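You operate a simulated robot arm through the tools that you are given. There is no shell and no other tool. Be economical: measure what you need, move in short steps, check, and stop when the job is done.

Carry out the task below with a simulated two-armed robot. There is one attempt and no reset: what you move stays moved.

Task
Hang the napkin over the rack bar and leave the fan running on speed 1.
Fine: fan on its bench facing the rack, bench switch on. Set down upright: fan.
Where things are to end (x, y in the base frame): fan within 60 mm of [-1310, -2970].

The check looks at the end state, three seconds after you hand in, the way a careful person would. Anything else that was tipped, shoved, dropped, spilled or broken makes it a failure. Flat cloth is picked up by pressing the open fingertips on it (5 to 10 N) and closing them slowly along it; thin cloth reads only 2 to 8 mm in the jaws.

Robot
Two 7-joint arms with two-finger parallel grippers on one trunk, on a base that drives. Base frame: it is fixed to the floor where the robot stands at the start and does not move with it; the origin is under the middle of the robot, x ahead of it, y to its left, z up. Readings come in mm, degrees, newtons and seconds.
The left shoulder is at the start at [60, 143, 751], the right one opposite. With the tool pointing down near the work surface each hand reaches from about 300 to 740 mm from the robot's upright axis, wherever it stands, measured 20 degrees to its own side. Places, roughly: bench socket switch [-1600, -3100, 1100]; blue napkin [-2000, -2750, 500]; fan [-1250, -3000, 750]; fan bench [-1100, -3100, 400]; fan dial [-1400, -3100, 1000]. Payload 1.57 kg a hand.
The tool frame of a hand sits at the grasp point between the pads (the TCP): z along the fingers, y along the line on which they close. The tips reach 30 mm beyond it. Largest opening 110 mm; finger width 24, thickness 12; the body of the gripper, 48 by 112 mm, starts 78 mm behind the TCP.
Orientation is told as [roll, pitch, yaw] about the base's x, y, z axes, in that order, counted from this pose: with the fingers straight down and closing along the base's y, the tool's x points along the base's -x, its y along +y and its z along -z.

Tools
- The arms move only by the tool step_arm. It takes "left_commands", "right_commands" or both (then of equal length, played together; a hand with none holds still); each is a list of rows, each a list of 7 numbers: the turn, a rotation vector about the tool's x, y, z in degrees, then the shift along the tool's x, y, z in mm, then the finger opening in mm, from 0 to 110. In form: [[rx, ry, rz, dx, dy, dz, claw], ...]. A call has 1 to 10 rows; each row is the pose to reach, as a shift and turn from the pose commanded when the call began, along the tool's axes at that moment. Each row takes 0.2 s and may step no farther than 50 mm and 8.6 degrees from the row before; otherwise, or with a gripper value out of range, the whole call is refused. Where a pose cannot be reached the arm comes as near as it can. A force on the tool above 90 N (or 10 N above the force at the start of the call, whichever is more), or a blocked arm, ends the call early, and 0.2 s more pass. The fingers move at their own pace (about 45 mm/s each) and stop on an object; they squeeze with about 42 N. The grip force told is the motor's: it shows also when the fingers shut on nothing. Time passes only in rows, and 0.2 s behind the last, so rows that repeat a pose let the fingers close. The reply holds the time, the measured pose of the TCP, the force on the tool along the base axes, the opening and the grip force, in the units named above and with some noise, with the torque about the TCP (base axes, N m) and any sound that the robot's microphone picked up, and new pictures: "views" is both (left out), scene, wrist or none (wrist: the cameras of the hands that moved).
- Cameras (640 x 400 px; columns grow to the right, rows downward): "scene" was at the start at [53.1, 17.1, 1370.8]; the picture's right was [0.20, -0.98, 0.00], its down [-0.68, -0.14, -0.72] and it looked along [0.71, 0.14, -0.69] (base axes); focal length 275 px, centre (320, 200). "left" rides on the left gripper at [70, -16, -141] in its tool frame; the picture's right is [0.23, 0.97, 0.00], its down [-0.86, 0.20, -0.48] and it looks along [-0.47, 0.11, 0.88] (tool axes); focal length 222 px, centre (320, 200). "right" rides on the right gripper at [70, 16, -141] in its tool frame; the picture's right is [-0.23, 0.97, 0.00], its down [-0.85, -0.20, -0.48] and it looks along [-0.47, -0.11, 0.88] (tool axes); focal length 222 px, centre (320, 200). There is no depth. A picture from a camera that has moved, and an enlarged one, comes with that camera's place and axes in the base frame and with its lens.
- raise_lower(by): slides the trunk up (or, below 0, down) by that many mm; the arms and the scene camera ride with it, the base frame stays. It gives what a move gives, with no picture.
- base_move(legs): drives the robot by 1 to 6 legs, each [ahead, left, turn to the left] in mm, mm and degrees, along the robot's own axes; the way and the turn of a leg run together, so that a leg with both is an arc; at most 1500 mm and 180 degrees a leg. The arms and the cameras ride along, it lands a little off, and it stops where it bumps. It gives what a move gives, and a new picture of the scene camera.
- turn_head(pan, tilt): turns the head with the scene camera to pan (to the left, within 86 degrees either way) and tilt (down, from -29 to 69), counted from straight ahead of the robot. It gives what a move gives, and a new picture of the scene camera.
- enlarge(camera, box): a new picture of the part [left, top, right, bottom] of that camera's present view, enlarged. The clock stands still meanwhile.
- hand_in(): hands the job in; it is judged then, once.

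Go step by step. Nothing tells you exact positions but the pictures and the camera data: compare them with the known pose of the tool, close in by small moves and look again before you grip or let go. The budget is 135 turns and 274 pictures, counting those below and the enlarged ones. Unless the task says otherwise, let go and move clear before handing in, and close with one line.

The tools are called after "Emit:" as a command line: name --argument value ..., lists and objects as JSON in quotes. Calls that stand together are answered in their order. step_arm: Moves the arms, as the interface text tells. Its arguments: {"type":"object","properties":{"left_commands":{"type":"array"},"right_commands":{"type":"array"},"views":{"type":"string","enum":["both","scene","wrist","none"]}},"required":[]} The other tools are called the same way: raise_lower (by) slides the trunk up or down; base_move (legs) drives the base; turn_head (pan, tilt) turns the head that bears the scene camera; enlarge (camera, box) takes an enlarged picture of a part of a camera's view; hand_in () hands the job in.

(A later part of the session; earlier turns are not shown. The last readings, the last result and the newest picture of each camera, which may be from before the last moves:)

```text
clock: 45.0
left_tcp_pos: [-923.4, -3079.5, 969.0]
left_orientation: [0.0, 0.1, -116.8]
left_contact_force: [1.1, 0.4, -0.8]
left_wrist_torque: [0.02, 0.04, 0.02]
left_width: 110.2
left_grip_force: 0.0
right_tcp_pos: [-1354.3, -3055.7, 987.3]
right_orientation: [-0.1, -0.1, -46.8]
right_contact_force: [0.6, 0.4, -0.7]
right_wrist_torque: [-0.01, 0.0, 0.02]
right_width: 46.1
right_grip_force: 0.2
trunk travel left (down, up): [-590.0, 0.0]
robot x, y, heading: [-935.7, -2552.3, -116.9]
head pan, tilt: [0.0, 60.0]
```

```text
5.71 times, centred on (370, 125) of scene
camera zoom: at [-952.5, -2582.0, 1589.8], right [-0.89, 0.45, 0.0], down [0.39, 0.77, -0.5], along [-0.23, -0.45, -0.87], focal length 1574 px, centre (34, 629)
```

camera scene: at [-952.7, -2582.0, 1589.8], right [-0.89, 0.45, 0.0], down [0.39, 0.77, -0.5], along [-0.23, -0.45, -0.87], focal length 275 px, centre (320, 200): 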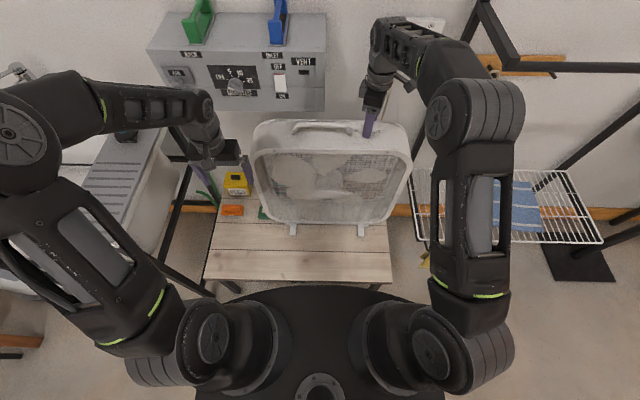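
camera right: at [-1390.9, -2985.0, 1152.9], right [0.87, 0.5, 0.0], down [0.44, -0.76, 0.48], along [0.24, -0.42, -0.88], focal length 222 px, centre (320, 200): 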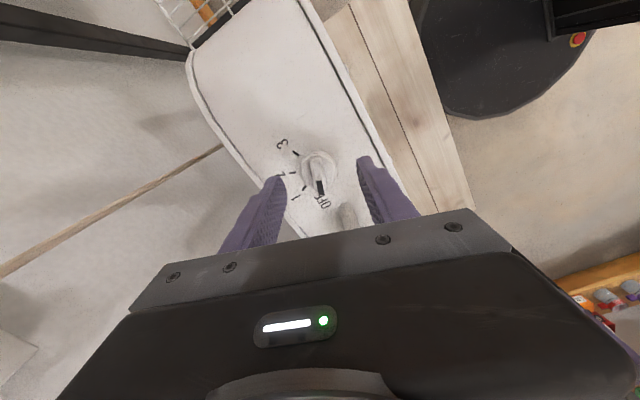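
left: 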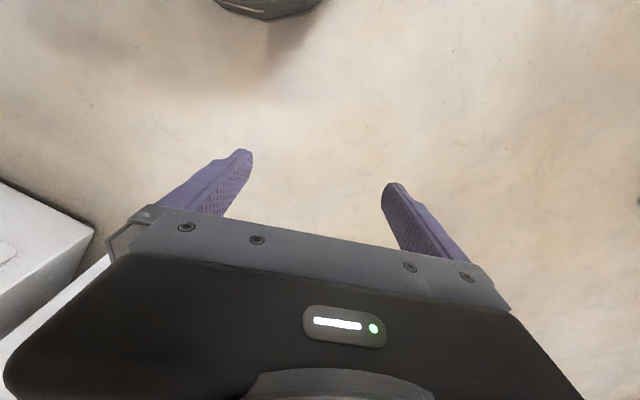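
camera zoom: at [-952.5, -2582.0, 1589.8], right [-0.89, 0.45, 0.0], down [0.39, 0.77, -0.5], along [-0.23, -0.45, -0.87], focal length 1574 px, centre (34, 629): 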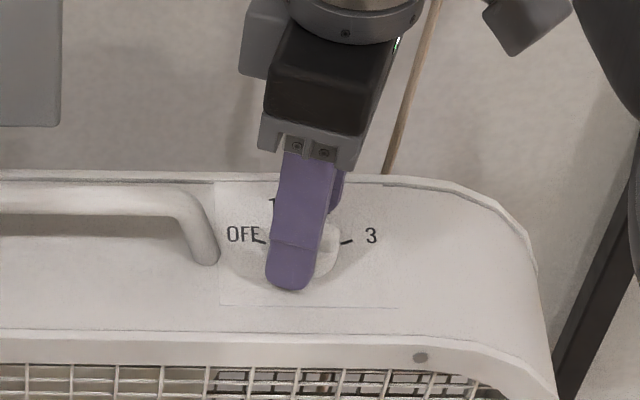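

Aligned enough; now close gently on the bar.

Emit:
step_arm --right_commands '[[0, 0, 0, 0, 1, 0, 34], [0, 0, 0, 0, 1, 0, 24], [0, 0, 0, 0, 1, 0, 16], [0, 0, 0, 0, 1, 0, 8], [0, 0, 0, 0, 1, 0, 4]]' --views "none"

Emit:
enlarge --camera "right" --box '[240, 120, 400, 220]'

```text
clock: 46.2
left_tcp_pos: [-922.7, -3078.6, 969.0]
left_orientation: [0.0, 0.0, -116.8]
left_contact_force: [0.4, 0.1, -1.1]
left_wrist_torque: [0.0, 0.02, -0.01]
left_width: 110.0
left_grip_force: 0.1
right_tcp_pos: [-1352.0, -3055.1, 987.5]
right_orientation: [-0.1, 0.0, -46.8]
right_contact_force: [2.0, 3.9, -0.4]
right_wrist_torque: [0.57, -0.26, -0.03]
right_width: 33.3
right_grip_force: 41.3
trunk travel left (down, up): [-590.0, 0.0]
robot x, y, heading: [-938.5, -2551.3, -116.8]
head pan, tilt: [0.0, 60.0]
```

```text
4.00 times, centred on (320, 170) of right
camera zoom: at [-1388.8, -2992.3, 1129.4], right [0.87, 0.5, 0.0], down [0.44, -0.76, 0.48], along [0.24, -0.42, -0.88], focal length 888 px, centre (320, 320)
```

zoom: 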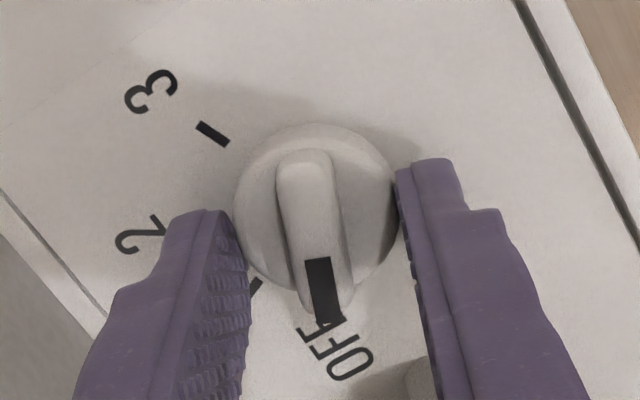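

The fingers hold the knob's round body (33 mm). Turn clockwise 50° (OFF→1).

Emit:
step_arm --right_commands '[[0, 0, 8, 0, 0, 0, 4], [0, 0, 16, 0, 0, 0, 4], [0, 0, 24, 0, 0, 0, 4], [0, 0, 32, 0, 0, 0, 4], [0, 0, 40, 0, 0, 0, 4], [0, 0, 48, 0, 0, 0, 4], [0, 0, 50, 0, 0, 0, 4]]' --views "none"

Emit:
enlarge --camera "right" --box '[240, 120, 400, 220]'

Emit:
enlarge --camera "scene" --box '[320, 90, 420, 160]'

```text
clock: 47.8
left_tcp_pos: [-923.1, -3079.1, 968.6]
left_orientation: [0.0, 0.0, -116.8]
left_contact_force: [0.3, 0.2, -0.4]
left_wrist_torque: [0.03, -0.01, -0.02]
left_width: 109.9
left_grip_force: 0.1
right_tcp_pos: [-1354.6, -3054.3, 988.8]
right_orientation: [0.0, -0.1, -97.0]
right_contact_force: [-7.9, 3.3, 4.0]
right_wrist_torque: [0.36, -0.2, 0.03]
right_width: 32.9
right_grip_force: 41.1
trunk travel left (down, up): [-590.0, 0.0]
robot x, y, heading: [-937.4, -2547.9, -116.8]
head pan, tilt: [0.0, 60.0]
```

```text
4.00 times, centred on (320, 170) of right
camera zoom: at [-1329.6, -2986.1, 1129.4], right [0.94, -0.34, 0.0], down [-0.3, -0.82, 0.48], along [-0.17, -0.45, -0.88], focal length 888 px, centre (320, 320)
```

zoom: 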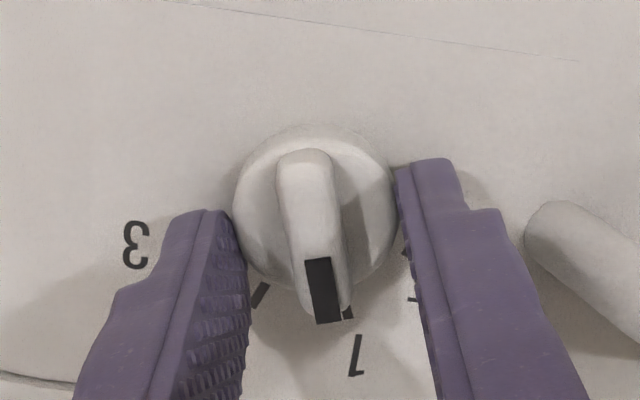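

```text
5.71 times, centred on (370, 125) of scene
camera zoom: at [-953.4, -2581.2, 1589.8], right [-0.89, 0.45, 0.0], down [0.39, 0.77, -0.5], along [-0.22, -0.45, -0.87], focal length 1574 px, centre (34, 629)
```

zoom: 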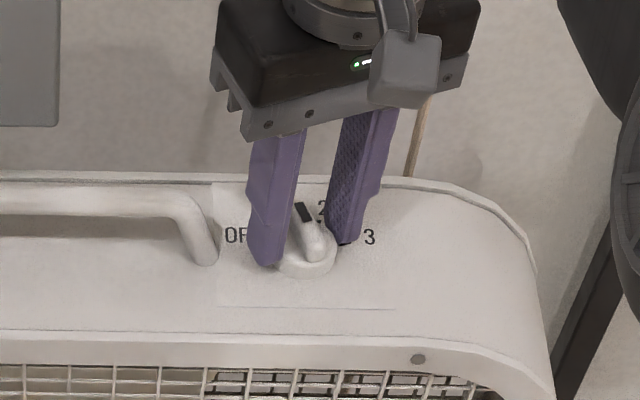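

Knob now on 1; no fan sound, so the bench socket is off. Release and lift clear, then look at the bench switch.

Emit:
step_arm --right_commands '[[0, 0, 0, 0, 0, 0, 20], [0, 0, 0, 0, 0, 0, 46], [0, 0, 0, 0, 0, -3, 46], [0, 0, 0, 0, 0, -40, 46], [0, 0, 0, 0, 0, -85, 46], [0, 0, -8, 40, 0, -85, 40], [0, 0, -15, 85, 0, -85, 30]]' --views "wrist"

Emit:
turn_head --pan -12 --tilt 35

Emit:
enlarge --camera "scene" --box '[280, 80, 480, 205]'

```text
clock: 49.4
left_tcp_pos: [-922.1, -3079.9, 969.1]
left_orientation: [0.0, 0.0, -116.7]
left_contact_force: [0.5, -0.1, 0.4]
left_wrist_torque: [-0.01, 0.01, 0.0]
left_width: 109.8
left_grip_force: 0.1
right_tcp_pos: [-1341.5, -2966.5, 1073.1]
right_orientation: [-0.1, -0.2, -81.7]
right_contact_force: [0.4, -0.2, 0.5]
right_wrist_torque: [0.02, 0.03, -0.01]
right_width: 30.0
right_grip_force: 0.0
trunk travel left (down, up): [-590.0, 0.0]
robot x, y, heading: [-939.1, -2546.7, -116.7]
head pan, tilt: [0.0, 60.0]
camera right: at [-1336.4, -2895.6, 1213.0], right [1.0, -0.08, 0.0], down [-0.07, -0.87, 0.48], along [-0.04, -0.48, -0.88], focal length 222 px, centre (320, 200)
```

right: 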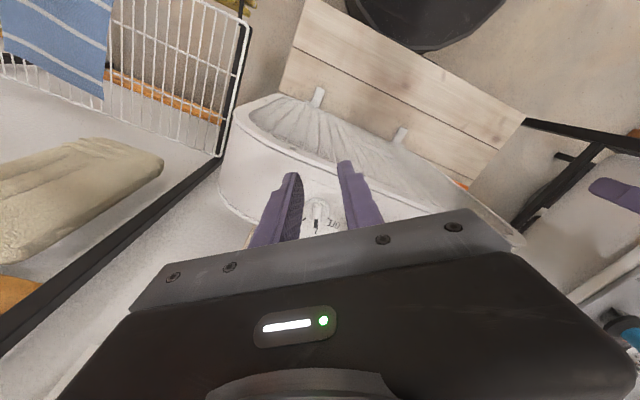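

```text
clock: 50.3
left_tcp_pos: [-922.3, -3080.1, 968.7]
left_orientation: [0.0, -0.1, -116.8]
left_contact_force: [0.0, -0.4, -0.1]
left_wrist_torque: [0.02, 0.02, 0.01]
left_width: 110.2
left_grip_force: 0.0
right_tcp_pos: [-1341.7, -2968.2, 1072.2]
right_orientation: [-0.1, -0.1, -81.8]
right_contact_force: [0.7, 0.8, 0.7]
right_wrist_torque: [0.0, -0.04, -0.05]
right_width: 30.0
right_grip_force: 0.1
trunk travel left (down, up): [-590.0, 0.0]
robot x, y, heading: [-938.2, -2548.8, -116.7]
head pan, tilt: [-12.0, 35.0]
camera scene: at [-977.5, -2591.2, 1624.0], right [-0.78, 0.63, 0.0], down [0.36, 0.45, -0.82], along [-0.51, -0.64, -0.57], focal length 275 px, centre (320, 200)
```

scene: 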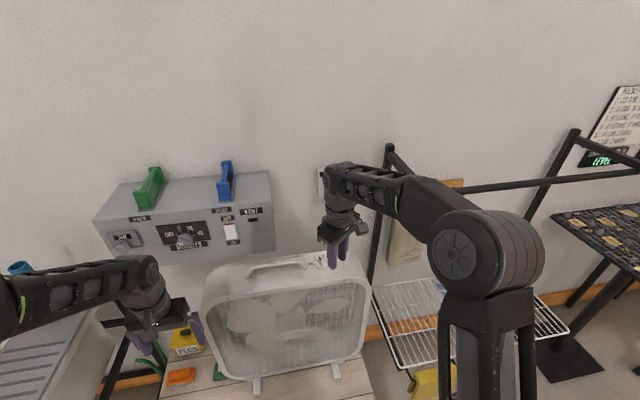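

```text
3.20 times, centred on (380, 142) of scene
camera zoom: at [-977.5, -2591.2, 1624.0], right [-0.78, 0.63, 0.0], down [0.36, 0.45, -0.82], along [-0.51, -0.64, -0.57], focal length 881 px, centre (128, 384)
```

zoom: 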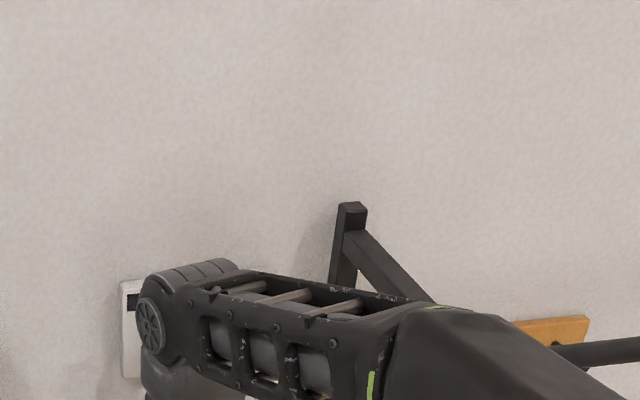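

Rocker's lower part ≈ (-1577,-3139,1114). Moving the right hand to the right and up, squaring yaw, fingers closed, before pitching it to point at the wall.

Emit:
step_arm --right_commands '[[0, 0, 7, 10, -6, -20, 20], [0, 0, 14, 40, -25, -42, 10], [0, 0, 21, 70, -45, -42, 0], [0, 0, 28, 98, -62, -42, 0], [0, 0, 35, 121, -77, -42, 0]]' --views "none"

Emit:
step_arm --right_commands '[[0, -8.5, 0, 0, 0, 0, 0], [0, -17, 0, 0, 0, 0, 0], [0, -25.5, 0, 0, 0, 0, 0], [0, -34, 0, 0, 0, 0, 0], [0, -42.5, 0, 0, 0, 0, 0], [0, -51, 0, 0, 0, 0, 0], [0, -59.5, 0, 0, 0, 0, 0], [0, -68, 0, 0, 0, 0, 0], [0, -76.5, 0, 0, 0, 0, 0], [0, -85, 0, 0, 0, 0, 0]]' --views "both"

```text
clock: 51.5
left_tcp_pos: [-923.0, -3079.8, 968.2]
left_orientation: [-0.1, -0.1, -116.9]
left_contact_force: [0.3, 0.3, 0.7]
left_wrist_torque: [0.02, 0.03, -0.03]
left_width: 110.3
left_grip_force: 0.1
right_tcp_pos: [-1435.2, -2860.5, 1115.7]
right_orientation: [0.1, -0.1, -116.9]
right_contact_force: [0.0, 0.2, 0.1]
right_wrist_torque: [-0.02, 0.02, 0.01]
right_width: 0.3
right_grip_force: 21.3
trunk travel left (down, up): [-590.0, 0.0]
robot x, y, heading: [-937.0, -2550.3, -116.8]
head pan, tilt: [-12.0, 35.0]
```

```text
clock: 53.7
left_tcp_pos: [-923.0, -3080.6, 968.0]
left_orientation: [0.0, 0.1, -116.7]
left_contact_force: [-0.5, 0.7, -0.2]
left_wrist_torque: [-0.01, -0.01, 0.01]
left_width: 109.9
left_grip_force: 0.1
right_tcp_pos: [-1460.5, -2875.9, 1113.2]
right_orientation: [0.4, -85.1, -117.3]
right_contact_force: [0.4, 0.1, 0.4]
right_wrist_torque: [-0.02, 0.01, -0.01]
right_width: 0.0
right_grip_force: 21.6
right hand out of reach, approached as far as the arm can: row 8, 9, 10
trunk travel left (down, up): [-590.0, 0.0]
robot x, y, heading: [-936.7, -2551.2, -116.7]
head pan, tilt: [-12.0, 35.0]
camera scene: at [-978.8, -2591.4, 1624.0], right [-0.78, 0.63, 0.0], down [0.36, 0.45, -0.82], along [-0.51, -0.64, -0.57], focal length 275 px, centre (320, 200)
camera right: at [-1380.6, -2753.0, 1055.4], right [0.86, -0.46, 0.23], down [0.0, 0.45, 0.89], along [-0.51, -0.77, 0.39], focal length 222 px, centre (320, 200)
```

scene: 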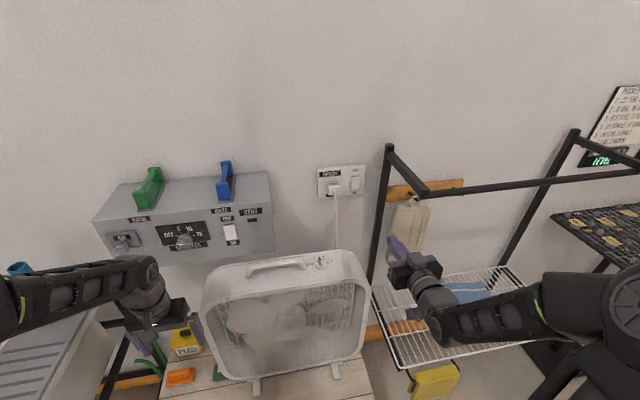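
right: 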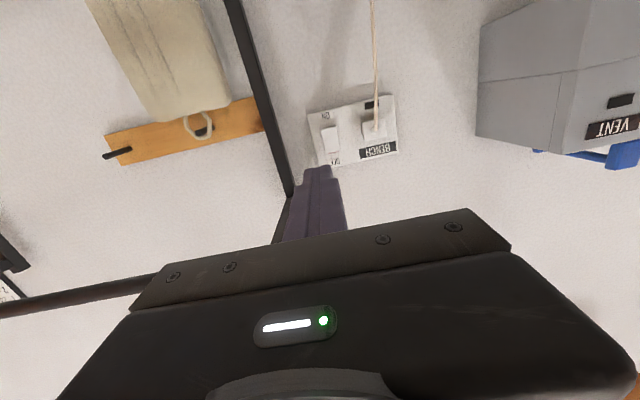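

The hand points at the wall beside the rack post. To keep the gripper body clear of the post, I'll yaw ~20° right and approach to about 25 mm short of the rocker.

Emit:
step_arm --right_commands '[[7, -2, 0, -2, 8, 15, 0], [14, -4, 0, -4, 18, 40, 0], [20, -5, 0, -7, 24, 80, 0], [20, -5, 0, -10, 24, 120, 0], [20, -5, 0, -14, 24, 160, 0], [20, -5, 0, -17, 24, 200, 0], [20, -5, 0, -20, 24, 234, 0]]' --views "both"

Emit:
enlarge --camera "scene" --box '[280, 120, 440, 220]'

Emit:
enlarge --camera "right" --box '[220, 80, 420, 205]'

```text
clock: 55.3
left_tcp_pos: [-921.6, -3080.8, 968.0]
left_orientation: [0.0, 0.1, -116.8]
left_contact_force: [1.1, 0.3, 0.1]
left_wrist_torque: [0.03, 0.01, -0.04]
left_width: 110.1
left_grip_force: 0.0
right_tcp_pos: [-1544.9, -3097.5, 1113.8]
right_orientation: [-108.5, -89.3, -28.3]
right_contact_force: [-1.1, 0.5, 0.1]
right_wrist_torque: [-0.03, 0.01, 0.0]
right_width: 0.0
right_grip_force: 21.1
trunk travel left (down, up): [-590.0, 0.0]
robot x, y, heading: [-939.7, -2549.3, -116.8]
head pan, tilt: [-12.0, 35.0]
camera scene: at [-977.8, -2592.0, 1624.0], right [-0.78, 0.63, 0.0], down [0.36, 0.45, -0.82], along [-0.51, -0.64, -0.57], focal length 275 px, centre (320, 200)
camera right: at [-1431.5, -3012.9, 1043.8], right [0.67, -0.71, 0.21], down [0.22, 0.47, 0.86], along [-0.71, -0.52, 0.47], focal length 222 px, centre (320, 200)
```

scene: 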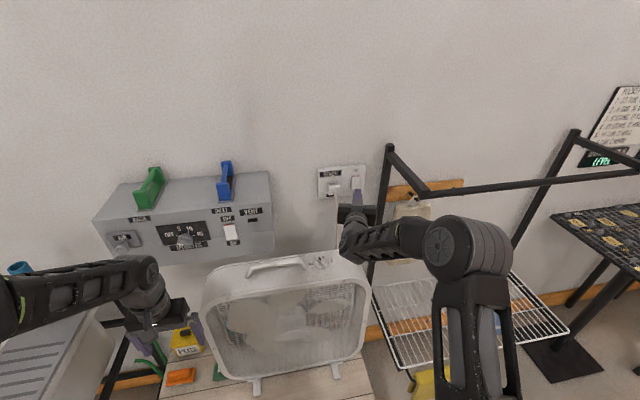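
right: 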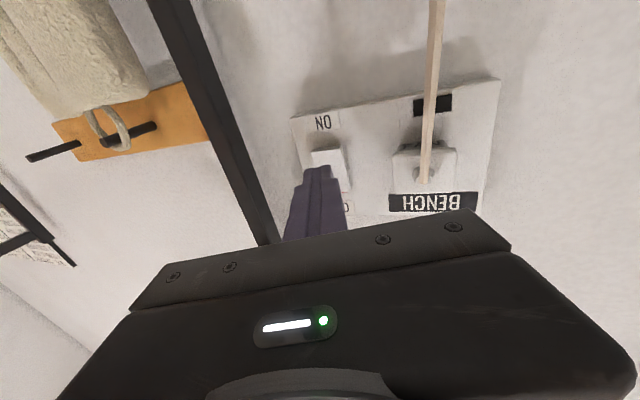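

```text
4.00 times, centred on (360, 170) of scene
camera zoom: at [-977.8, -2592.0, 1624.0], right [-0.78, 0.63, 0.0], down [0.36, 0.45, -0.82], along [-0.51, -0.64, -0.57], focal length 1102 px, centre (160, 320)
```

zoom: 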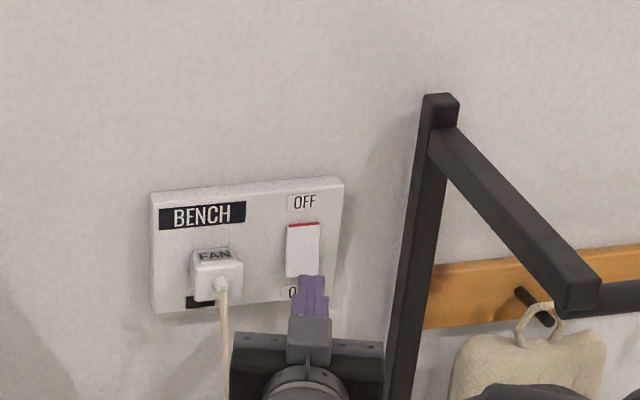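

```text
3.20 times, centred on (320, 142) of right
camera zoom: at [-1431.5, -3012.9, 1043.8], right [0.67, -0.71, 0.21], down [0.22, 0.47, 0.86], along [-0.71, -0.52, 0.47], focal length 711 px, centre (320, 384)
```

zoom: 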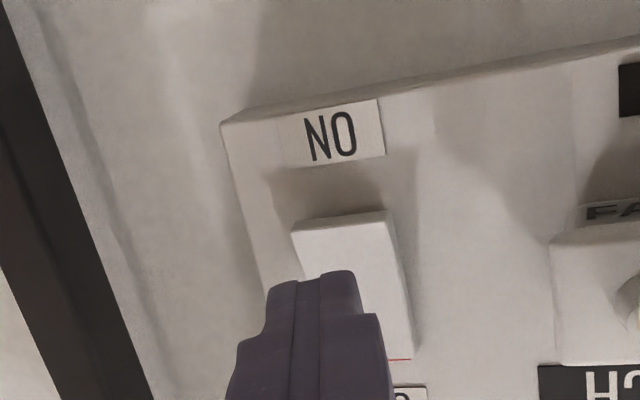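

The rocker's ON end stands out, so it's off. The tip is aimed at its lower third; nudge 5 mm left and press gently.

Emit:
step_arm --right_commands '[[0, 0, 0, 0, 5, 8, 0], [0, 0, 0, 0, 5, 15, 0], [0, 0, 0, 0, 5, 20, 0], [0, 0, 0, 0, 5, 24, 0], [0, 0, 0, 0, 5, 27, 0]]' --views "none"

Emit:
enlarge --camera "right" --box '[220, 80, 420, 205]'

```text
clock: 56.5
left_tcp_pos: [-923.8, -3080.3, 968.5]
left_orientation: [0.0, 0.0, -116.8]
left_contact_force: [-0.1, 0.6, -0.2]
left_wrist_torque: [-0.02, -0.03, -0.02]
left_width: 109.9
left_grip_force: 0.1
right_tcp_pos: [-1561.1, -3119.4, 1114.4]
right_orientation: [-109.4, -89.1, -27.4]
right_contact_force: [1.3, 0.5, 0.6]
right_wrist_torque: [-0.01, -0.05, -0.02]
right_width: 0.0
right_grip_force: 21.3
trunk travel left (down, up): [-590.0, 0.0]
robot x, y, heading: [-939.1, -2551.7, -116.6]
head pan, tilt: [-12.0, 35.0]
```

```text
3.20 times, centred on (320, 142) of right
camera zoom: at [-1447.9, -3034.4, 1043.3], right [0.67, -0.71, 0.21], down [0.22, 0.47, 0.86], along [-0.71, -0.52, 0.47], focal length 711 px, centre (320, 384)
```

zoom: 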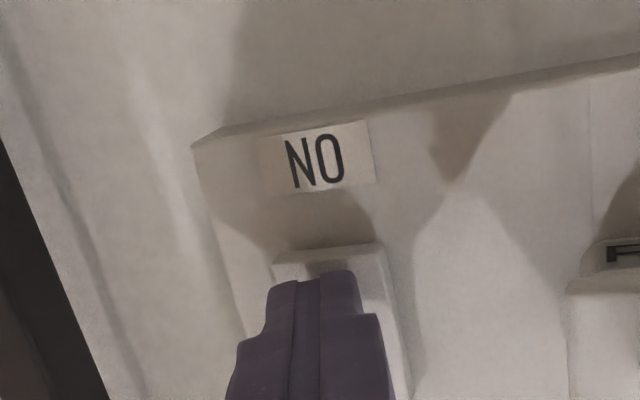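

Very close over the ON end with no contact yet; push a few millimetres more.

Emit:
step_arm --right_commands '[[0, 0, 0, 0, 0, 3, 0], [0, 0, 0, 0, 0, 6, 0], [0, 0, 0, 0, 0, 9, 0], [0, 0, 0, 0, 0, 12, 0]]' --views "none"

Emit:
enlarge --camera "right" --box '[220, 80, 420, 205]'

```text
clock: 57.5
left_tcp_pos: [-918.7, -3074.4, 971.5]
left_orientation: [-0.1, -0.4, -116.8]
left_contact_force: [0.9, -0.2, 0.4]
left_wrist_torque: [0.01, -0.04, -0.03]
left_width: 109.9
left_grip_force: 0.0
right_tcp_pos: [-1562.7, -3121.3, 1113.3]
right_orientation: [-91.8, -89.2, -44.9]
right_contact_force: [44.9, 51.4, -13.7]
right_wrist_torque: [-0.15, 0.24, 0.54]
right_width: 0.0
right_grip_force: 21.3
trunk travel left (down, up): [-590.0, 0.0]
robot x, y, heading: [-937.3, -2547.1, -116.7]
head pan, tilt: [-12.0, 35.0]
```

```text
3.20 times, centred on (320, 142) of right
camera zoom: at [-1449.7, -3035.5, 1044.2], right [0.67, -0.71, 0.21], down [0.22, 0.47, 0.86], along [-0.71, -0.53, 0.47], focal length 711 px, centre (320, 384)
```

zoom: 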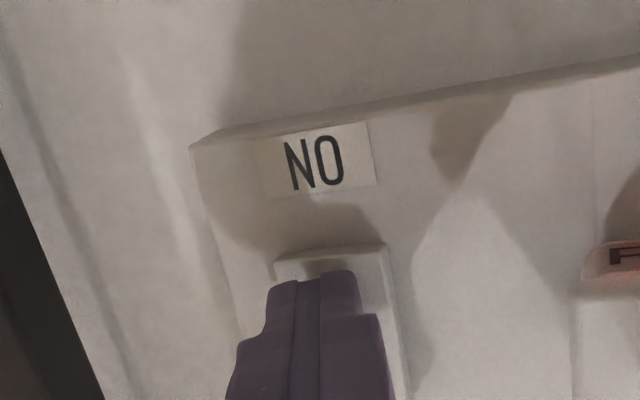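

Contact was firm and the socket lamp seems to glow red. Backing off and checking.

Emit:
step_arm --right_commands '[[0, 0, 0, 0, 0, -15, 0], [0, 0, 0, 0, 0, -45, 0], [0, 0, 0, 0, 0, -85, 0], [0, 0, 0, 0, 0, -85, 0]]' --views "none"

Emit:
enlarge --camera "right" --box '[220, 60, 460, 210]'

Emit:
enlarge --camera "scene" --box '[190, 130, 450, 390]'

```text
clock: 58.5
left_tcp_pos: [-923.7, -3080.6, 968.2]
left_orientation: [0.0, -0.1, -116.8]
left_contact_force: [0.5, 0.0, -0.5]
left_wrist_torque: [-0.01, -0.02, 0.0]
left_width: 110.0
left_grip_force: 0.0
right_tcp_pos: [-1506.8, -3069.5, 1114.1]
right_orientation: [-115.9, -89.1, -20.8]
right_contact_force: [-0.2, 0.6, -1.0]
right_wrist_torque: [0.03, 0.01, -0.03]
right_width: 0.1
right_grip_force: 21.5
trunk travel left (down, up): [-590.0, 0.0]
robot x, y, heading: [-941.1, -2549.2, -116.6]
head pan, tilt: [-12.0, 35.0]
```

```text
2.67 times, centred on (340, 135) of right
camera zoom: at [-1394.7, -2983.5, 1043.7], right [0.67, -0.71, 0.21], down [0.22, 0.47, 0.85], along [-0.71, -0.52, 0.47], focal length 592 px, centre (267, 373)
```

zoom: 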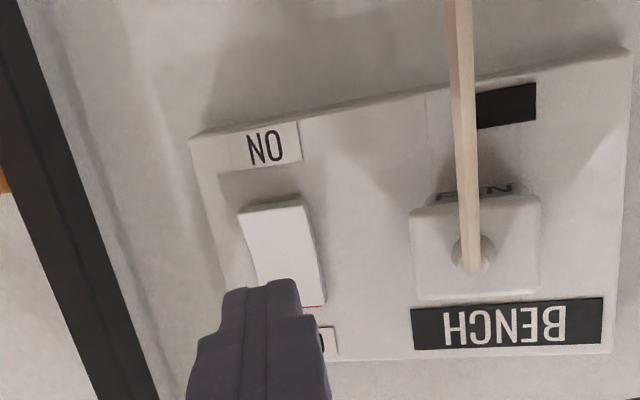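

```text
1.54 times, centred on (320, 260) of scene
camera zoom: at [-977.9, -2591.5, 1624.0], right [-0.78, 0.63, 0.0], down [0.36, 0.45, -0.82], along [-0.51, -0.64, -0.57], focal length 424 px, centre (320, 108)
```

zoom: 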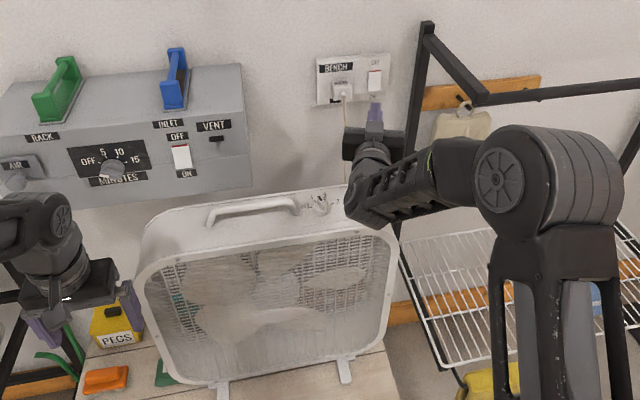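

It sprang back (still off). I'll press again nearer the bottom end, with the fingers pitched down 15° so the lower edge leads.

Emit:
step_arm --right_commands '[[0, 7.5, 0, -7, 2, 20, 0], [0, 15, 0, -14, 3, 45, 0], [0, 15, 0, -14, 3, 75, 0]]' --views "none"

Emit:
enlarge --camera "right" --box '[220, 60, 460, 210]'

Emit:
enlarge --camera "scene" --box '[300, 140, 400, 220]'

```text
clock: 59.3
left_tcp_pos: [-922.9, -3080.1, 969.4]
left_orientation: [0.1, 0.0, -116.8]
left_contact_force: [0.1, 0.5, -0.8]
left_wrist_torque: [0.0, -0.06, 0.02]
left_width: 110.0
left_grip_force: 0.0
right_tcp_pos: [-1558.9, -3122.2, 1127.2]
right_orientation: [-3.0, -75.2, -133.9]
right_contact_force: [-0.5, -0.1, -0.3]
right_wrist_torque: [0.01, -0.02, 0.04]
right_width: 0.0
right_grip_force: 21.1
trunk travel left (down, up): [-590.0, 0.0]
robot x, y, heading: [-937.2, -2549.1, -116.5]
head pan, tilt: [-12.0, 35.0]
```

```text
2.67 times, centred on (340, 135) of right
camera zoom: at [-1435.0, -3027.5, 1096.8], right [0.63, -0.75, 0.21], down [0.05, 0.3, 0.95], along [-0.78, -0.59, 0.23], focal length 592 px, centre (267, 373)
```

zoom: 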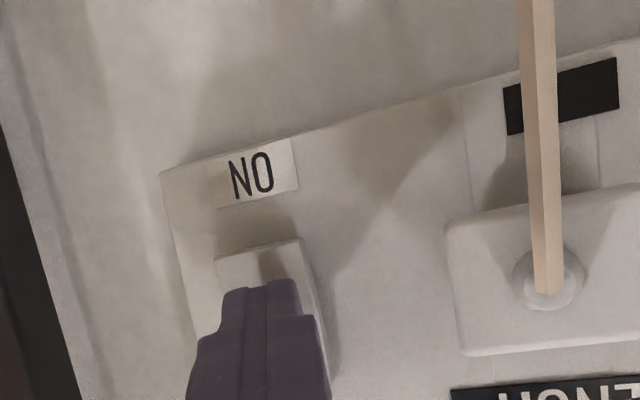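

```text
5.00 times, centred on (350, 180) of scene
camera zoom: at [-977.5, -2591.1, 1624.1], right [-0.78, 0.63, 0.0], down [0.36, 0.45, -0.82], along [-0.51, -0.64, -0.57], focal length 1377 px, centre (170, 300)
```

zoom: 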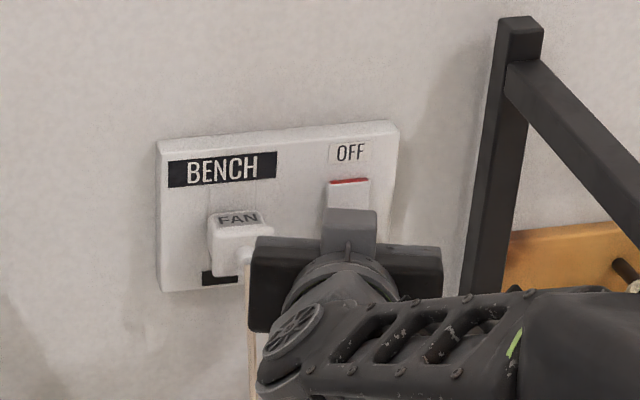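

Emit:
step_arm --right_commands '[[0, 0, 0, 2, 0, 4, 0], [0, 0, 0, 2, 0, 8, 0], [0, 0, 0, 1, 0, 12, 0], [0, 0, 0, 0, 0, 16, 0], [0, 0, 0, -1, 0, 19, 0]]' --views "none"

Emit:
enlarge --camera "right" --box '[220, 60, 460, 210]'

```text
clock: 60.3
left_tcp_pos: [-917.4, -3072.3, 972.0]
left_orientation: [-0.1, -0.5, -116.9]
left_contact_force: [-0.1, -0.2, 0.3]
left_wrist_torque: [0.0, -0.01, 0.01]
left_width: 110.2
left_grip_force: 0.0
right_tcp_pos: [-1560.2, -3122.2, 1128.5]
right_orientation: [-2.2, -75.3, -134.5]
right_contact_force: [39.6, 52.4, 15.9]
right_wrist_torque: [-0.64, 0.36, 0.35]
right_width: 0.0
right_grip_force: 21.4
trunk travel left (down, up): [-590.0, 0.0]
robot x, y, heading: [-935.0, -2549.5, -116.8]
head pan, tilt: [-12.0, 35.0]
stopped in row 5 (right hand): the force on the tool passed its limit at 94 N (the readings are from after the stop); the commanded pose is now the measured one
```

```text
2.67 times, centred on (340, 135) of right
camera zoom: at [-1436.6, -3027.6, 1096.2], right [0.63, -0.75, 0.21], down [0.05, 0.31, 0.95], along [-0.78, -0.59, 0.23], focal length 592 px, centre (267, 373)
```

zoom: 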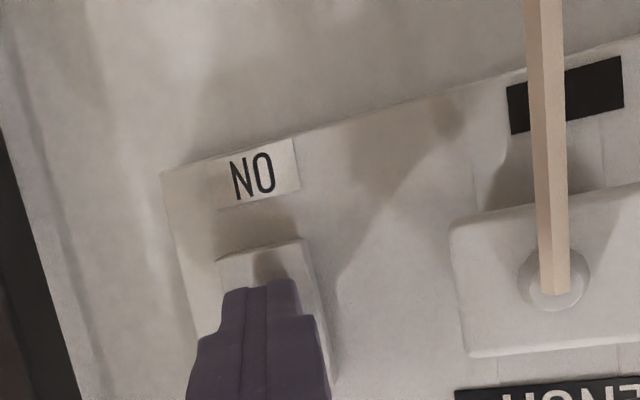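

Blocked firmly; maybe it is already over. Back off and compare carefully.

Emit:
step_arm --right_commands '[[0, 0, 0, 0, 0, -40, 0], [0, 0, 0, 20, 0, -85, 0], [0, 0, 0, 60, 0, -110, 0]]' --views "none"

Emit:
enlarge --camera "scene" --box '[310, 155, 375, 205]'

Emit:
enlarge --camera "scene" --box '[200, 245, 370, 390]'

Emit:
enlarge --camera "scene" --box '[200, 195, 260, 255]'

```text
clock: 61.1
left_tcp_pos: [-921.4, -3079.6, 969.9]
left_orientation: [0.0, 0.0, -116.8]
left_contact_force: [-0.2, -0.1, 0.0]
left_wrist_torque: [0.01, 0.02, 0.01]
left_width: 109.9
left_grip_force: 0.1
right_tcp_pos: [-1477.1, -3046.7, 1092.3]
right_orientation: [-2.9, -74.8, -133.7]
right_contact_force: [0.4, 0.5, 0.2]
right_wrist_torque: [0.01, 0.03, 0.04]
right_width: 0.1
right_grip_force: 21.8
trunk travel left (down, up): [-590.0, 0.0]
robot x, y, heading: [-935.3, -2548.4, -116.7]
head pan, tilt: [-12.0, 35.0]
```

```text
8.00 times, centred on (342, 180) of scene
camera zoom: at [-976.7, -2590.2, 1624.0], right [-0.78, 0.63, 0.0], down [0.36, 0.45, -0.82], along [-0.51, -0.64, -0.57], focal length 2204 px, centre (140, 360)
```

zoom: 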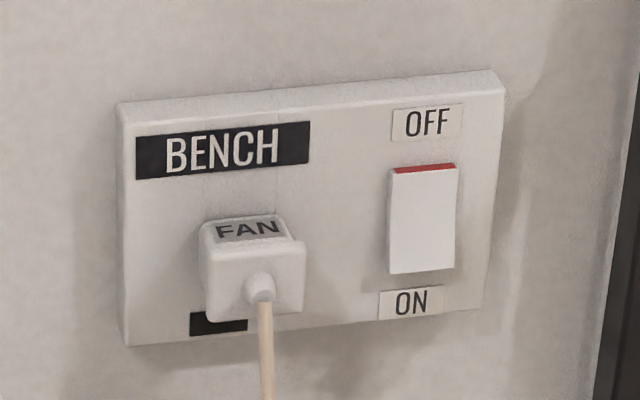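

```text
2.76 times, centred on (285, 318) of scene
camera zoom: at [-976.7, -2590.2, 1624.0], right [-0.78, 0.63, 0.0], down [0.36, 0.45, -0.82], along [-0.51, -0.64, -0.57], focal length 760 px, centre (417, -124)
```

zoom: 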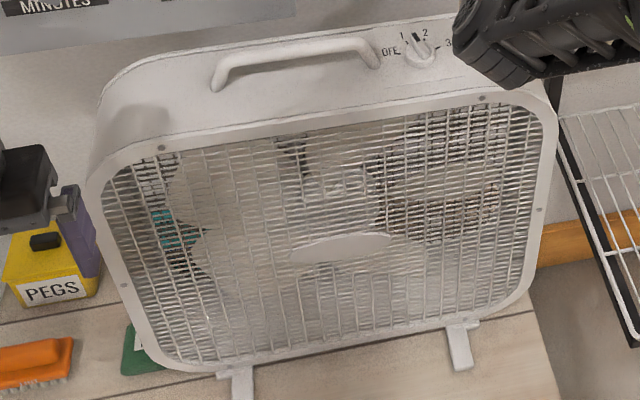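

```text
6.67 times, centred on (230, 225) of scene
camera zoom: at [-976.7, -2590.2, 1624.0], right [-0.78, 0.63, 0.0], down [0.36, 0.45, -0.82], along [-0.51, -0.64, -0.57], focal length 1836 px, centre (920, 33)
```

zoom: 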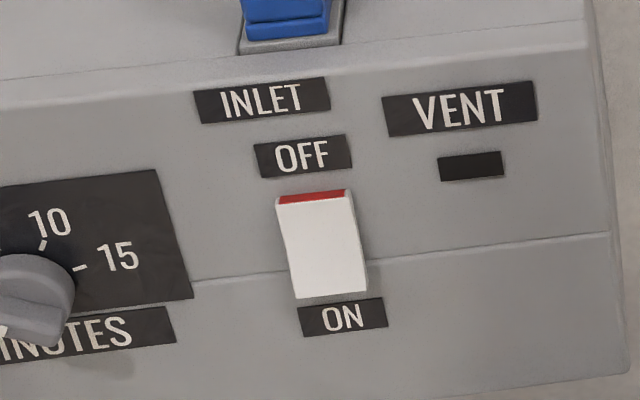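

Let me see whether the fan is already running by comparing blade positions over time.

Emit:
step_arm --right_commands '[[0, 0, 0, 0, 0, -10, 0]]' --views "none"

Emit:
enlarge --camera "scene" --box '[200, 245, 370, 390]'

Emit:
step_arm --right_commands '[[0, 0, 0, 0, 0, -10, 0], [0, 0, 0, 0, 0, -20, 0]]' --views "none"

Emit:
enlarge --camera "scene" --box '[200, 245, 370, 390]'

```text
clock: 61.5
left_tcp_pos: [-922.4, -3078.8, 968.3]
left_orientation: [0.0, 0.0, -116.7]
left_contact_force: [-0.4, 0.0, -0.6]
left_wrist_torque: [0.02, -0.04, -0.01]
left_width: 109.9
left_grip_force: 0.1
right_tcp_pos: [-1470.6, -3040.1, 1093.1]
right_orientation: [-3.0, -74.7, -133.8]
right_contact_force: [-0.5, -0.4, 0.5]
right_wrist_torque: [0.01, -0.03, -0.01]
right_width: 0.0
right_grip_force: 21.6
trunk travel left (down, up): [-590.0, 0.0]
robot x, y, heading: [-935.2, -2548.9, -116.5]
head pan, tilt: [-12.0, 35.0]
```

```text
2.76 times, centred on (285, 318) of scene
camera zoom: at [-976.4, -2589.8, 1624.1], right [-0.78, 0.63, 0.0], down [0.36, 0.45, -0.82], along [-0.51, -0.64, -0.57], focal length 760 px, centre (417, -124)
```

zoom: 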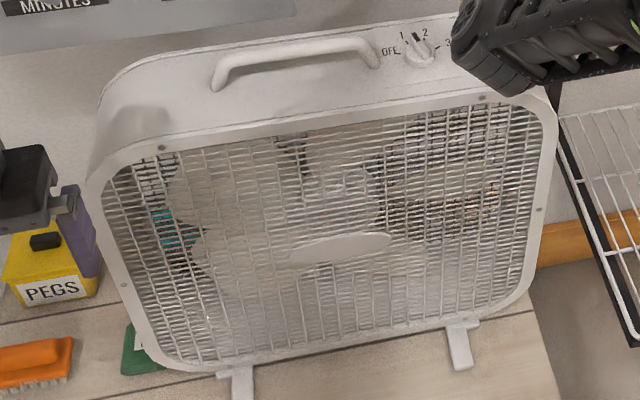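

```text
clock: 62.1
left_tcp_pos: [-922.1, -3079.0, 968.5]
left_orientation: [0.1, 0.0, -116.9]
left_contact_force: [0.9, -0.3, 0.0]
left_wrist_torque: [0.0, 0.01, 0.01]
left_width: 109.9
left_grip_force: 0.0
right_tcp_pos: [-1458.3, -3027.3, 1099.1]
right_orientation: [-2.9, -74.7, -133.9]
right_contact_force: [0.4, 0.2, 0.3]
right_wrist_torque: [0.01, 0.0, 0.01]
right_width: 0.1
right_grip_force: 20.8
trunk travel left (down, up): [-590.0, 0.0]
robot x, y, heading: [-937.1, -2544.4, -116.9]
head pan, tilt: [-12.0, 35.0]
```

```text
2.76 times, centred on (285, 318) of scene
camera zoom: at [-976.6, -2589.9, 1624.1], right [-0.78, 0.63, 0.0], down [0.36, 0.45, -0.82], along [-0.51, -0.64, -0.57], focal length 760 px, centre (417, -124)
```

zoom: 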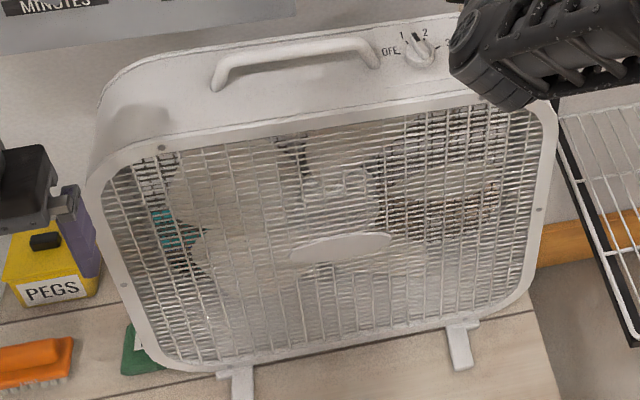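

Emit:
enlarge --camera "scene" --box '[225, 275, 345, 365]'

Emit:
enlarge --camera "left" --box '[0, 100, 320, 300]'

Emit:
enlarge --camera "right" --box '[240, 0, 520, 190]'

```text
4.44 times, centred on (285, 320) of scene
camera zoom: at [-976.6, -2589.9, 1624.1], right [-0.78, 0.63, 0.0], down [0.36, 0.45, -0.82], along [-0.51, -0.64, -0.57], focal length 1224 px, centre (476, -333)
```

zoom: 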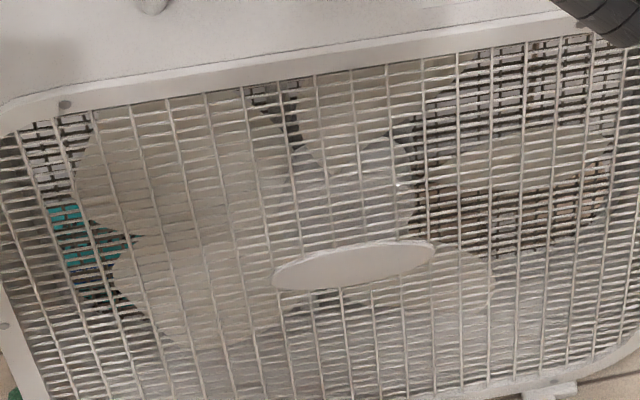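

```text
2.00 times, centred on (160, 200) of left
camera zoom: at [-905.1, -3009.1, 1109.3], right [0.97, -0.24, 0.0], down [-0.21, -0.85, 0.48], along [-0.11, -0.46, -0.88], focal length 444 px, centre (640, 200)
```

zoom: 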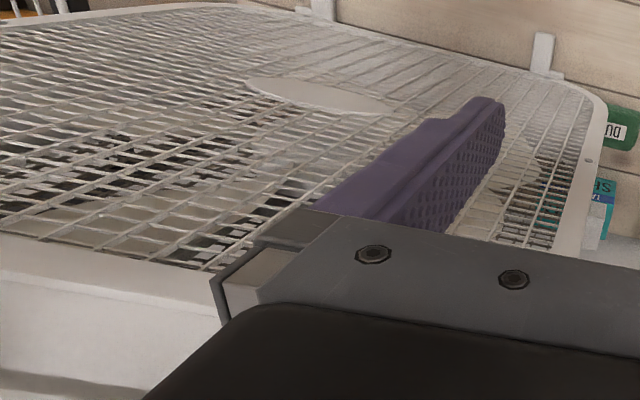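

```text
2.11 times, centred on (380, 95) of right
camera zoom: at [-1334.5, -2932.2, 1068.0], right [0.63, -0.75, 0.21], down [0.04, 0.3, 0.95], along [-0.78, -0.59, 0.22], focal length 468 px, centre (194, 421)
```

zoom: 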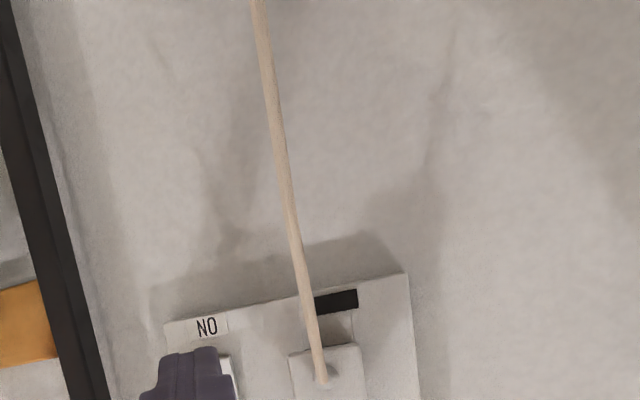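

The fan's blades are stationary. I need a clean look at the rocker's tilt, so shift the hand left to see it unoccluded with the wrist camera.

Emit:
step_arm --right_commands '[[0, 0, 0, 0, 30, 15, 0], [0, 0, 0, 0, 60, 40, 0], [0, 0, 0, 0, 70, 65, 0]]' --views "wrist"

Emit:
enlarge --camera "right" --box '[200, 80, 360, 220]'

```text
clock: 62.9
left_tcp_pos: [-923.0, -3079.2, 967.8]
left_orientation: [0.0, 0.0, -116.9]
left_contact_force: [-0.2, -0.4, -0.1]
left_wrist_torque: [0.02, 0.01, -0.02]
left_width: 109.9
left_grip_force: 0.0
right_tcp_pos: [-1456.7, -3120.9, 1079.5]
right_orientation: [-2.9, -74.7, -133.8]
right_contact_force: [0.6, -0.2, 0.1]
right_wrist_torque: [0.03, 0.0, -0.02]
right_width: 0.0
right_grip_force: 21.0
trunk travel left (down, up): [-590.0, 0.0]
robot x, y, heading: [-939.1, -2550.0, -116.7]
head pan, tilt: [-12.0, 35.0]
camera right: at [-1333.3, -3025.8, 1048.7], right [0.63, -0.75, 0.21], down [0.04, 0.3, 0.95], along [-0.78, -0.59, 0.22], focal length 222 px, centre (320, 200)
```

right: 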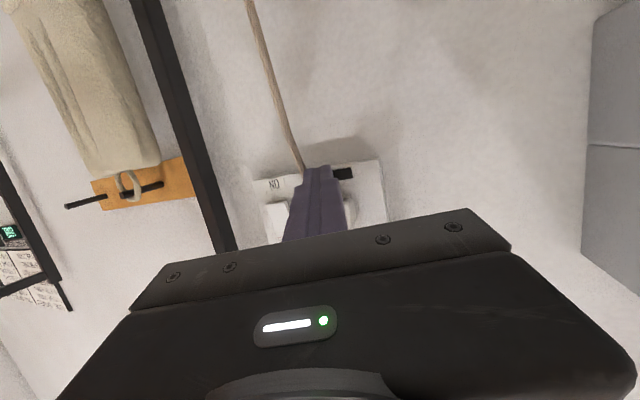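

```text
2.86 times, centred on (280, 150) of right
camera zoom: at [-1333.3, -3025.8, 1048.7], right [0.63, -0.75, 0.21], down [0.04, 0.3, 0.95], along [-0.78, -0.59, 0.22], focal length 635 px, centre (434, 343)
```

zoom: 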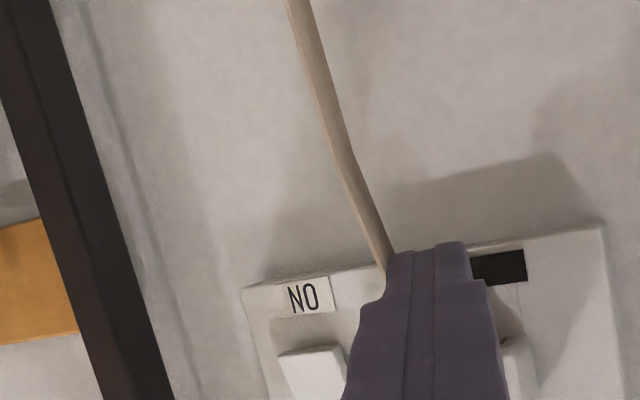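

Emit:
step_arm --right_commands '[[0, 0, 0, -20, 0, -30, 0], [0, 0, 0, -60, 5, -40, 0], [0, 0, 0, -85, 10, -40, 0]]' --views "none"

Emit:
enlarge --camera "right" --box '[190, 60, 370, 190]'

```text
clock: 63.7
left_tcp_pos: [-923.1, -3079.4, 968.4]
left_orientation: [0.0, 0.0, -116.8]
left_contact_force: [-0.1, 0.7, -0.5]
left_wrist_torque: [-0.01, -0.02, 0.0]
left_width: 110.1
left_grip_force: 0.1
right_tcp_pos: [-1434.5, -3117.4, 1173.1]
right_orientation: [-2.8, -74.7, -133.8]
right_contact_force: [0.0, 1.1, 0.3]
right_wrist_torque: [0.0, 0.01, 0.01]
right_width: 0.2
right_grip_force: 21.3
trunk travel left (down, up): [-590.0, 0.0]
robot x, y, heading: [-937.8, -2550.1, -116.9]
head pan, tilt: [-12.0, 35.0]
```

```text
3.08 times, centred on (280, 125) of right
camera zoom: at [-1311.9, -3022.0, 1143.0], right [0.63, -0.75, 0.21], down [0.04, 0.3, 0.95], along [-0.78, -0.59, 0.22], focal length 684 px, centre (443, 431)
```

zoom: 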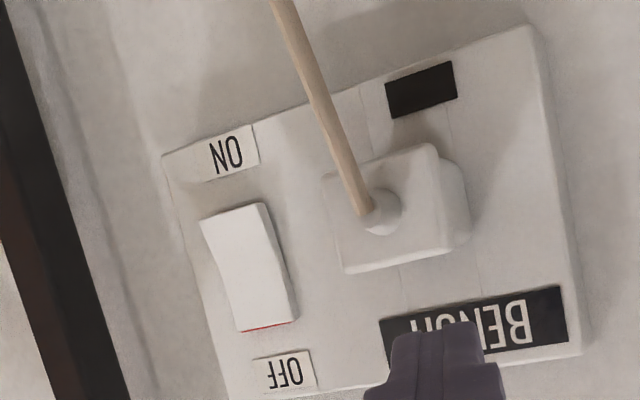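

Emit:
enlarge --camera "right" --box '[236, 110, 286, 165]'

```text
7.27 times, centred on (261, 138) of right
camera zoom: at [-1311.9, -3022.0, 1143.0], right [0.63, -0.75, 0.21], down [0.04, 0.3, 0.95], along [-0.78, -0.59, 0.22], focal length 1615 px, centre (749, 654)
```

zoom: 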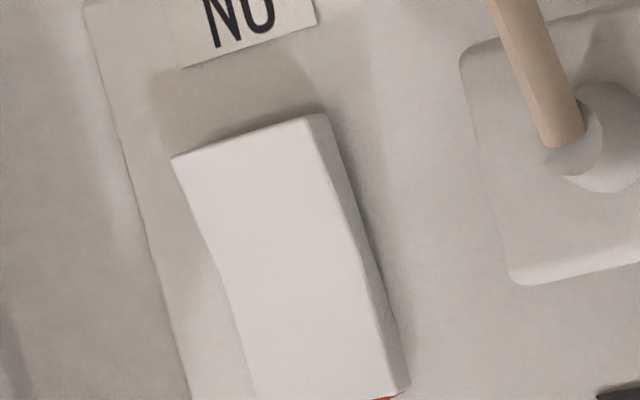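

This side view shows the ON end still stands out (OFF state), and I realise my pitch made the upper edge lead, pressing past the pivot. I'll approach lower (tip centre z≈1100), pointing slightly upward.

Emit:
step_arm --right_commands '[[0, -6, 0, 0, -30, 0, 0], [0, -12, 0, 10, -65, 0, 0], [0, -18, 0, 35, -90, 20, 0], [0, -23, 0, 55, -90, 55, 0], [0, -23, 0, 55, -90, 89, 0]]' --views "none"

Emit:
enlarge --camera "right" --box '[220, 60, 460, 210]'

Emit:
enlarge --camera "scene" --box '[290, 140, 410, 230]'

```text
clock: 64.9
left_tcp_pos: [-922.3, -3078.1, 969.2]
left_orientation: [-0.1, 0.0, -116.8]
left_contact_force: [-0.5, 0.4, -1.4]
left_wrist_torque: [0.01, 0.0, 0.01]
left_width: 109.9
left_grip_force: 0.0
right_tcp_pos: [-1551.8, -3100.5, 1096.5]
right_orientation: [-174.8, -82.2, 38.1]
right_contact_force: [-0.2, -1.1, 0.2]
right_wrist_torque: [-0.01, 0.01, 0.0]
right_width: 0.0
right_grip_force: 20.9
trunk travel left (down, up): [-590.0, 0.0]
robot x, y, heading: [-933.9, -2549.0, -116.7]
head pan, tilt: [-12.0, 35.0]
```

```text
2.67 times, centred on (340, 135) of right
camera zoom: at [-1446.6, -3021.7, 1007.8], right [0.69, -0.69, 0.21], down [0.3, 0.54, 0.79], along [-0.66, -0.48, 0.58], focal length 592 px, centre (267, 373)
```

zoom: 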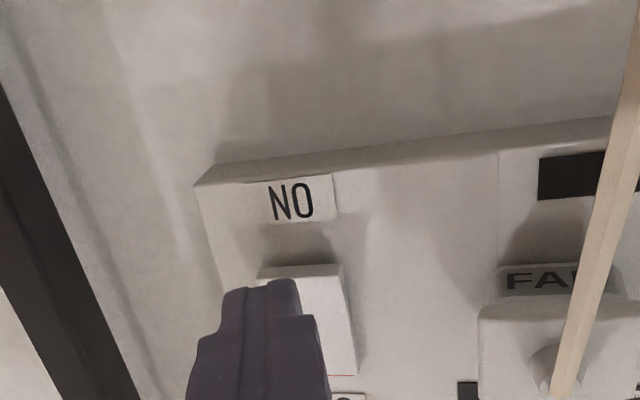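

```text
4.44 times, centred on (350, 185) of scene
camera zoom: at [-977.2, -2590.2, 1624.1], right [-0.78, 0.63, 0.0], down [0.36, 0.45, -0.82], along [-0.51, -0.64, -0.57], focal length 1224 px, centre (187, 267)
```

zoom: 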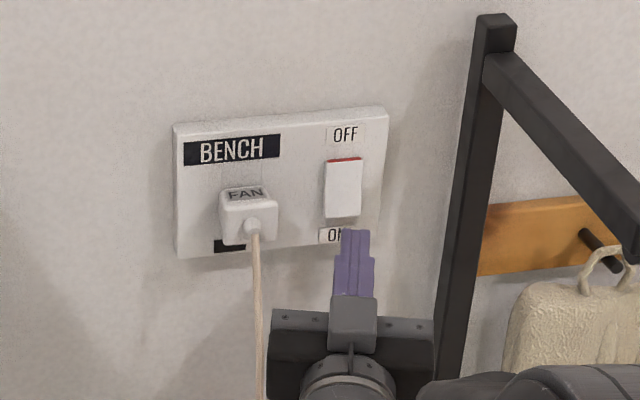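

Emit:
step_arm --right_commands '[[0, 0, 0, 0, 6, 6, 0], [0, 0, 0, 0, 11, 12, 0], [0, 0, 0, 0, 11, 18, 0], [0, 0, 0, 0, 11, 23, 0], [0, 0, 0, 0, 11, 27, 0], [0, 0, 0, 0, 11, 30, 0], [0, 0, 0, 0, 11, 33, 0]]' --views "none"

Emit:
enlarge --camera "right" --box '[220, 60, 460, 210]'

Emit:
enlarge --camera "scene" --box '[290, 140, 410, 230]'

```text
clock: 66.5
left_tcp_pos: [-918.5, -3075.1, 970.7]
left_orientation: [-0.2, -0.3, -116.8]
left_contact_force: [-1.0, 0.3, -0.9]
left_wrist_torque: [0.0, -0.02, 0.01]
left_width: 110.0
left_grip_force: 0.0
right_tcp_pos: [-1560.2, -3126.0, 1099.4]
right_orientation: [-173.6, -82.6, 37.1]
right_contact_force: [40.7, 47.6, -12.7]
right_wrist_torque: [-0.16, 0.22, 0.46]
right_width: 0.1
right_grip_force: 21.5
trunk travel left (down, up): [-590.0, 0.0]
robot x, y, heading: [-938.1, -2547.2, -116.9]
head pan, tilt: [-12.0, 35.0]
```

```text
2.67 times, centred on (340, 135) of right
camera zoom: at [-1454.9, -3046.8, 1011.9], right [0.69, -0.69, 0.21], down [0.3, 0.54, 0.79], along [-0.66, -0.48, 0.58], focal length 592 px, centre (267, 373)
```

zoom: 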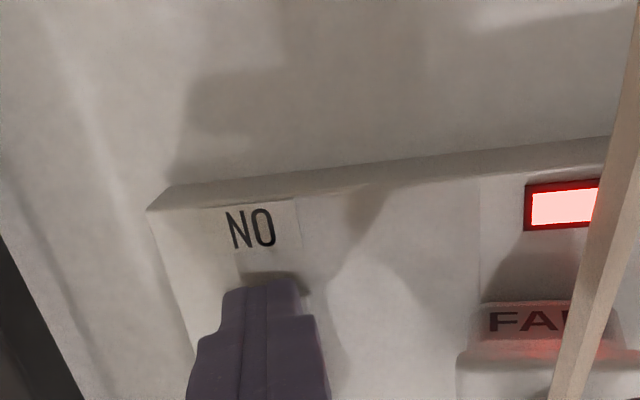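

```text
4.44 times, centred on (350, 185) of scene
camera zoom: at [-970.5, -2582.6, 1624.2], right [-0.78, 0.63, 0.0], down [0.36, 0.44, -0.82], along [-0.52, -0.64, -0.57], focal length 1224 px, centre (187, 267)
```

zoom: 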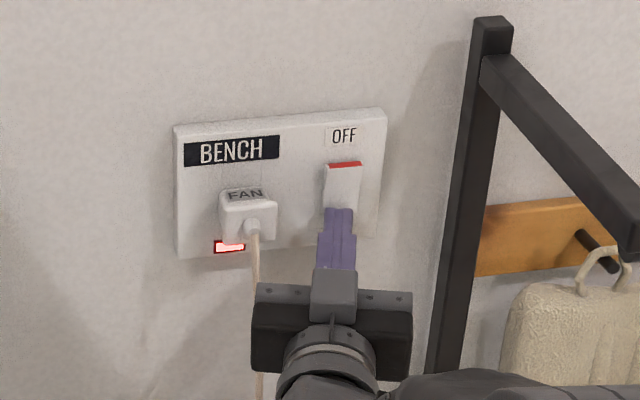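

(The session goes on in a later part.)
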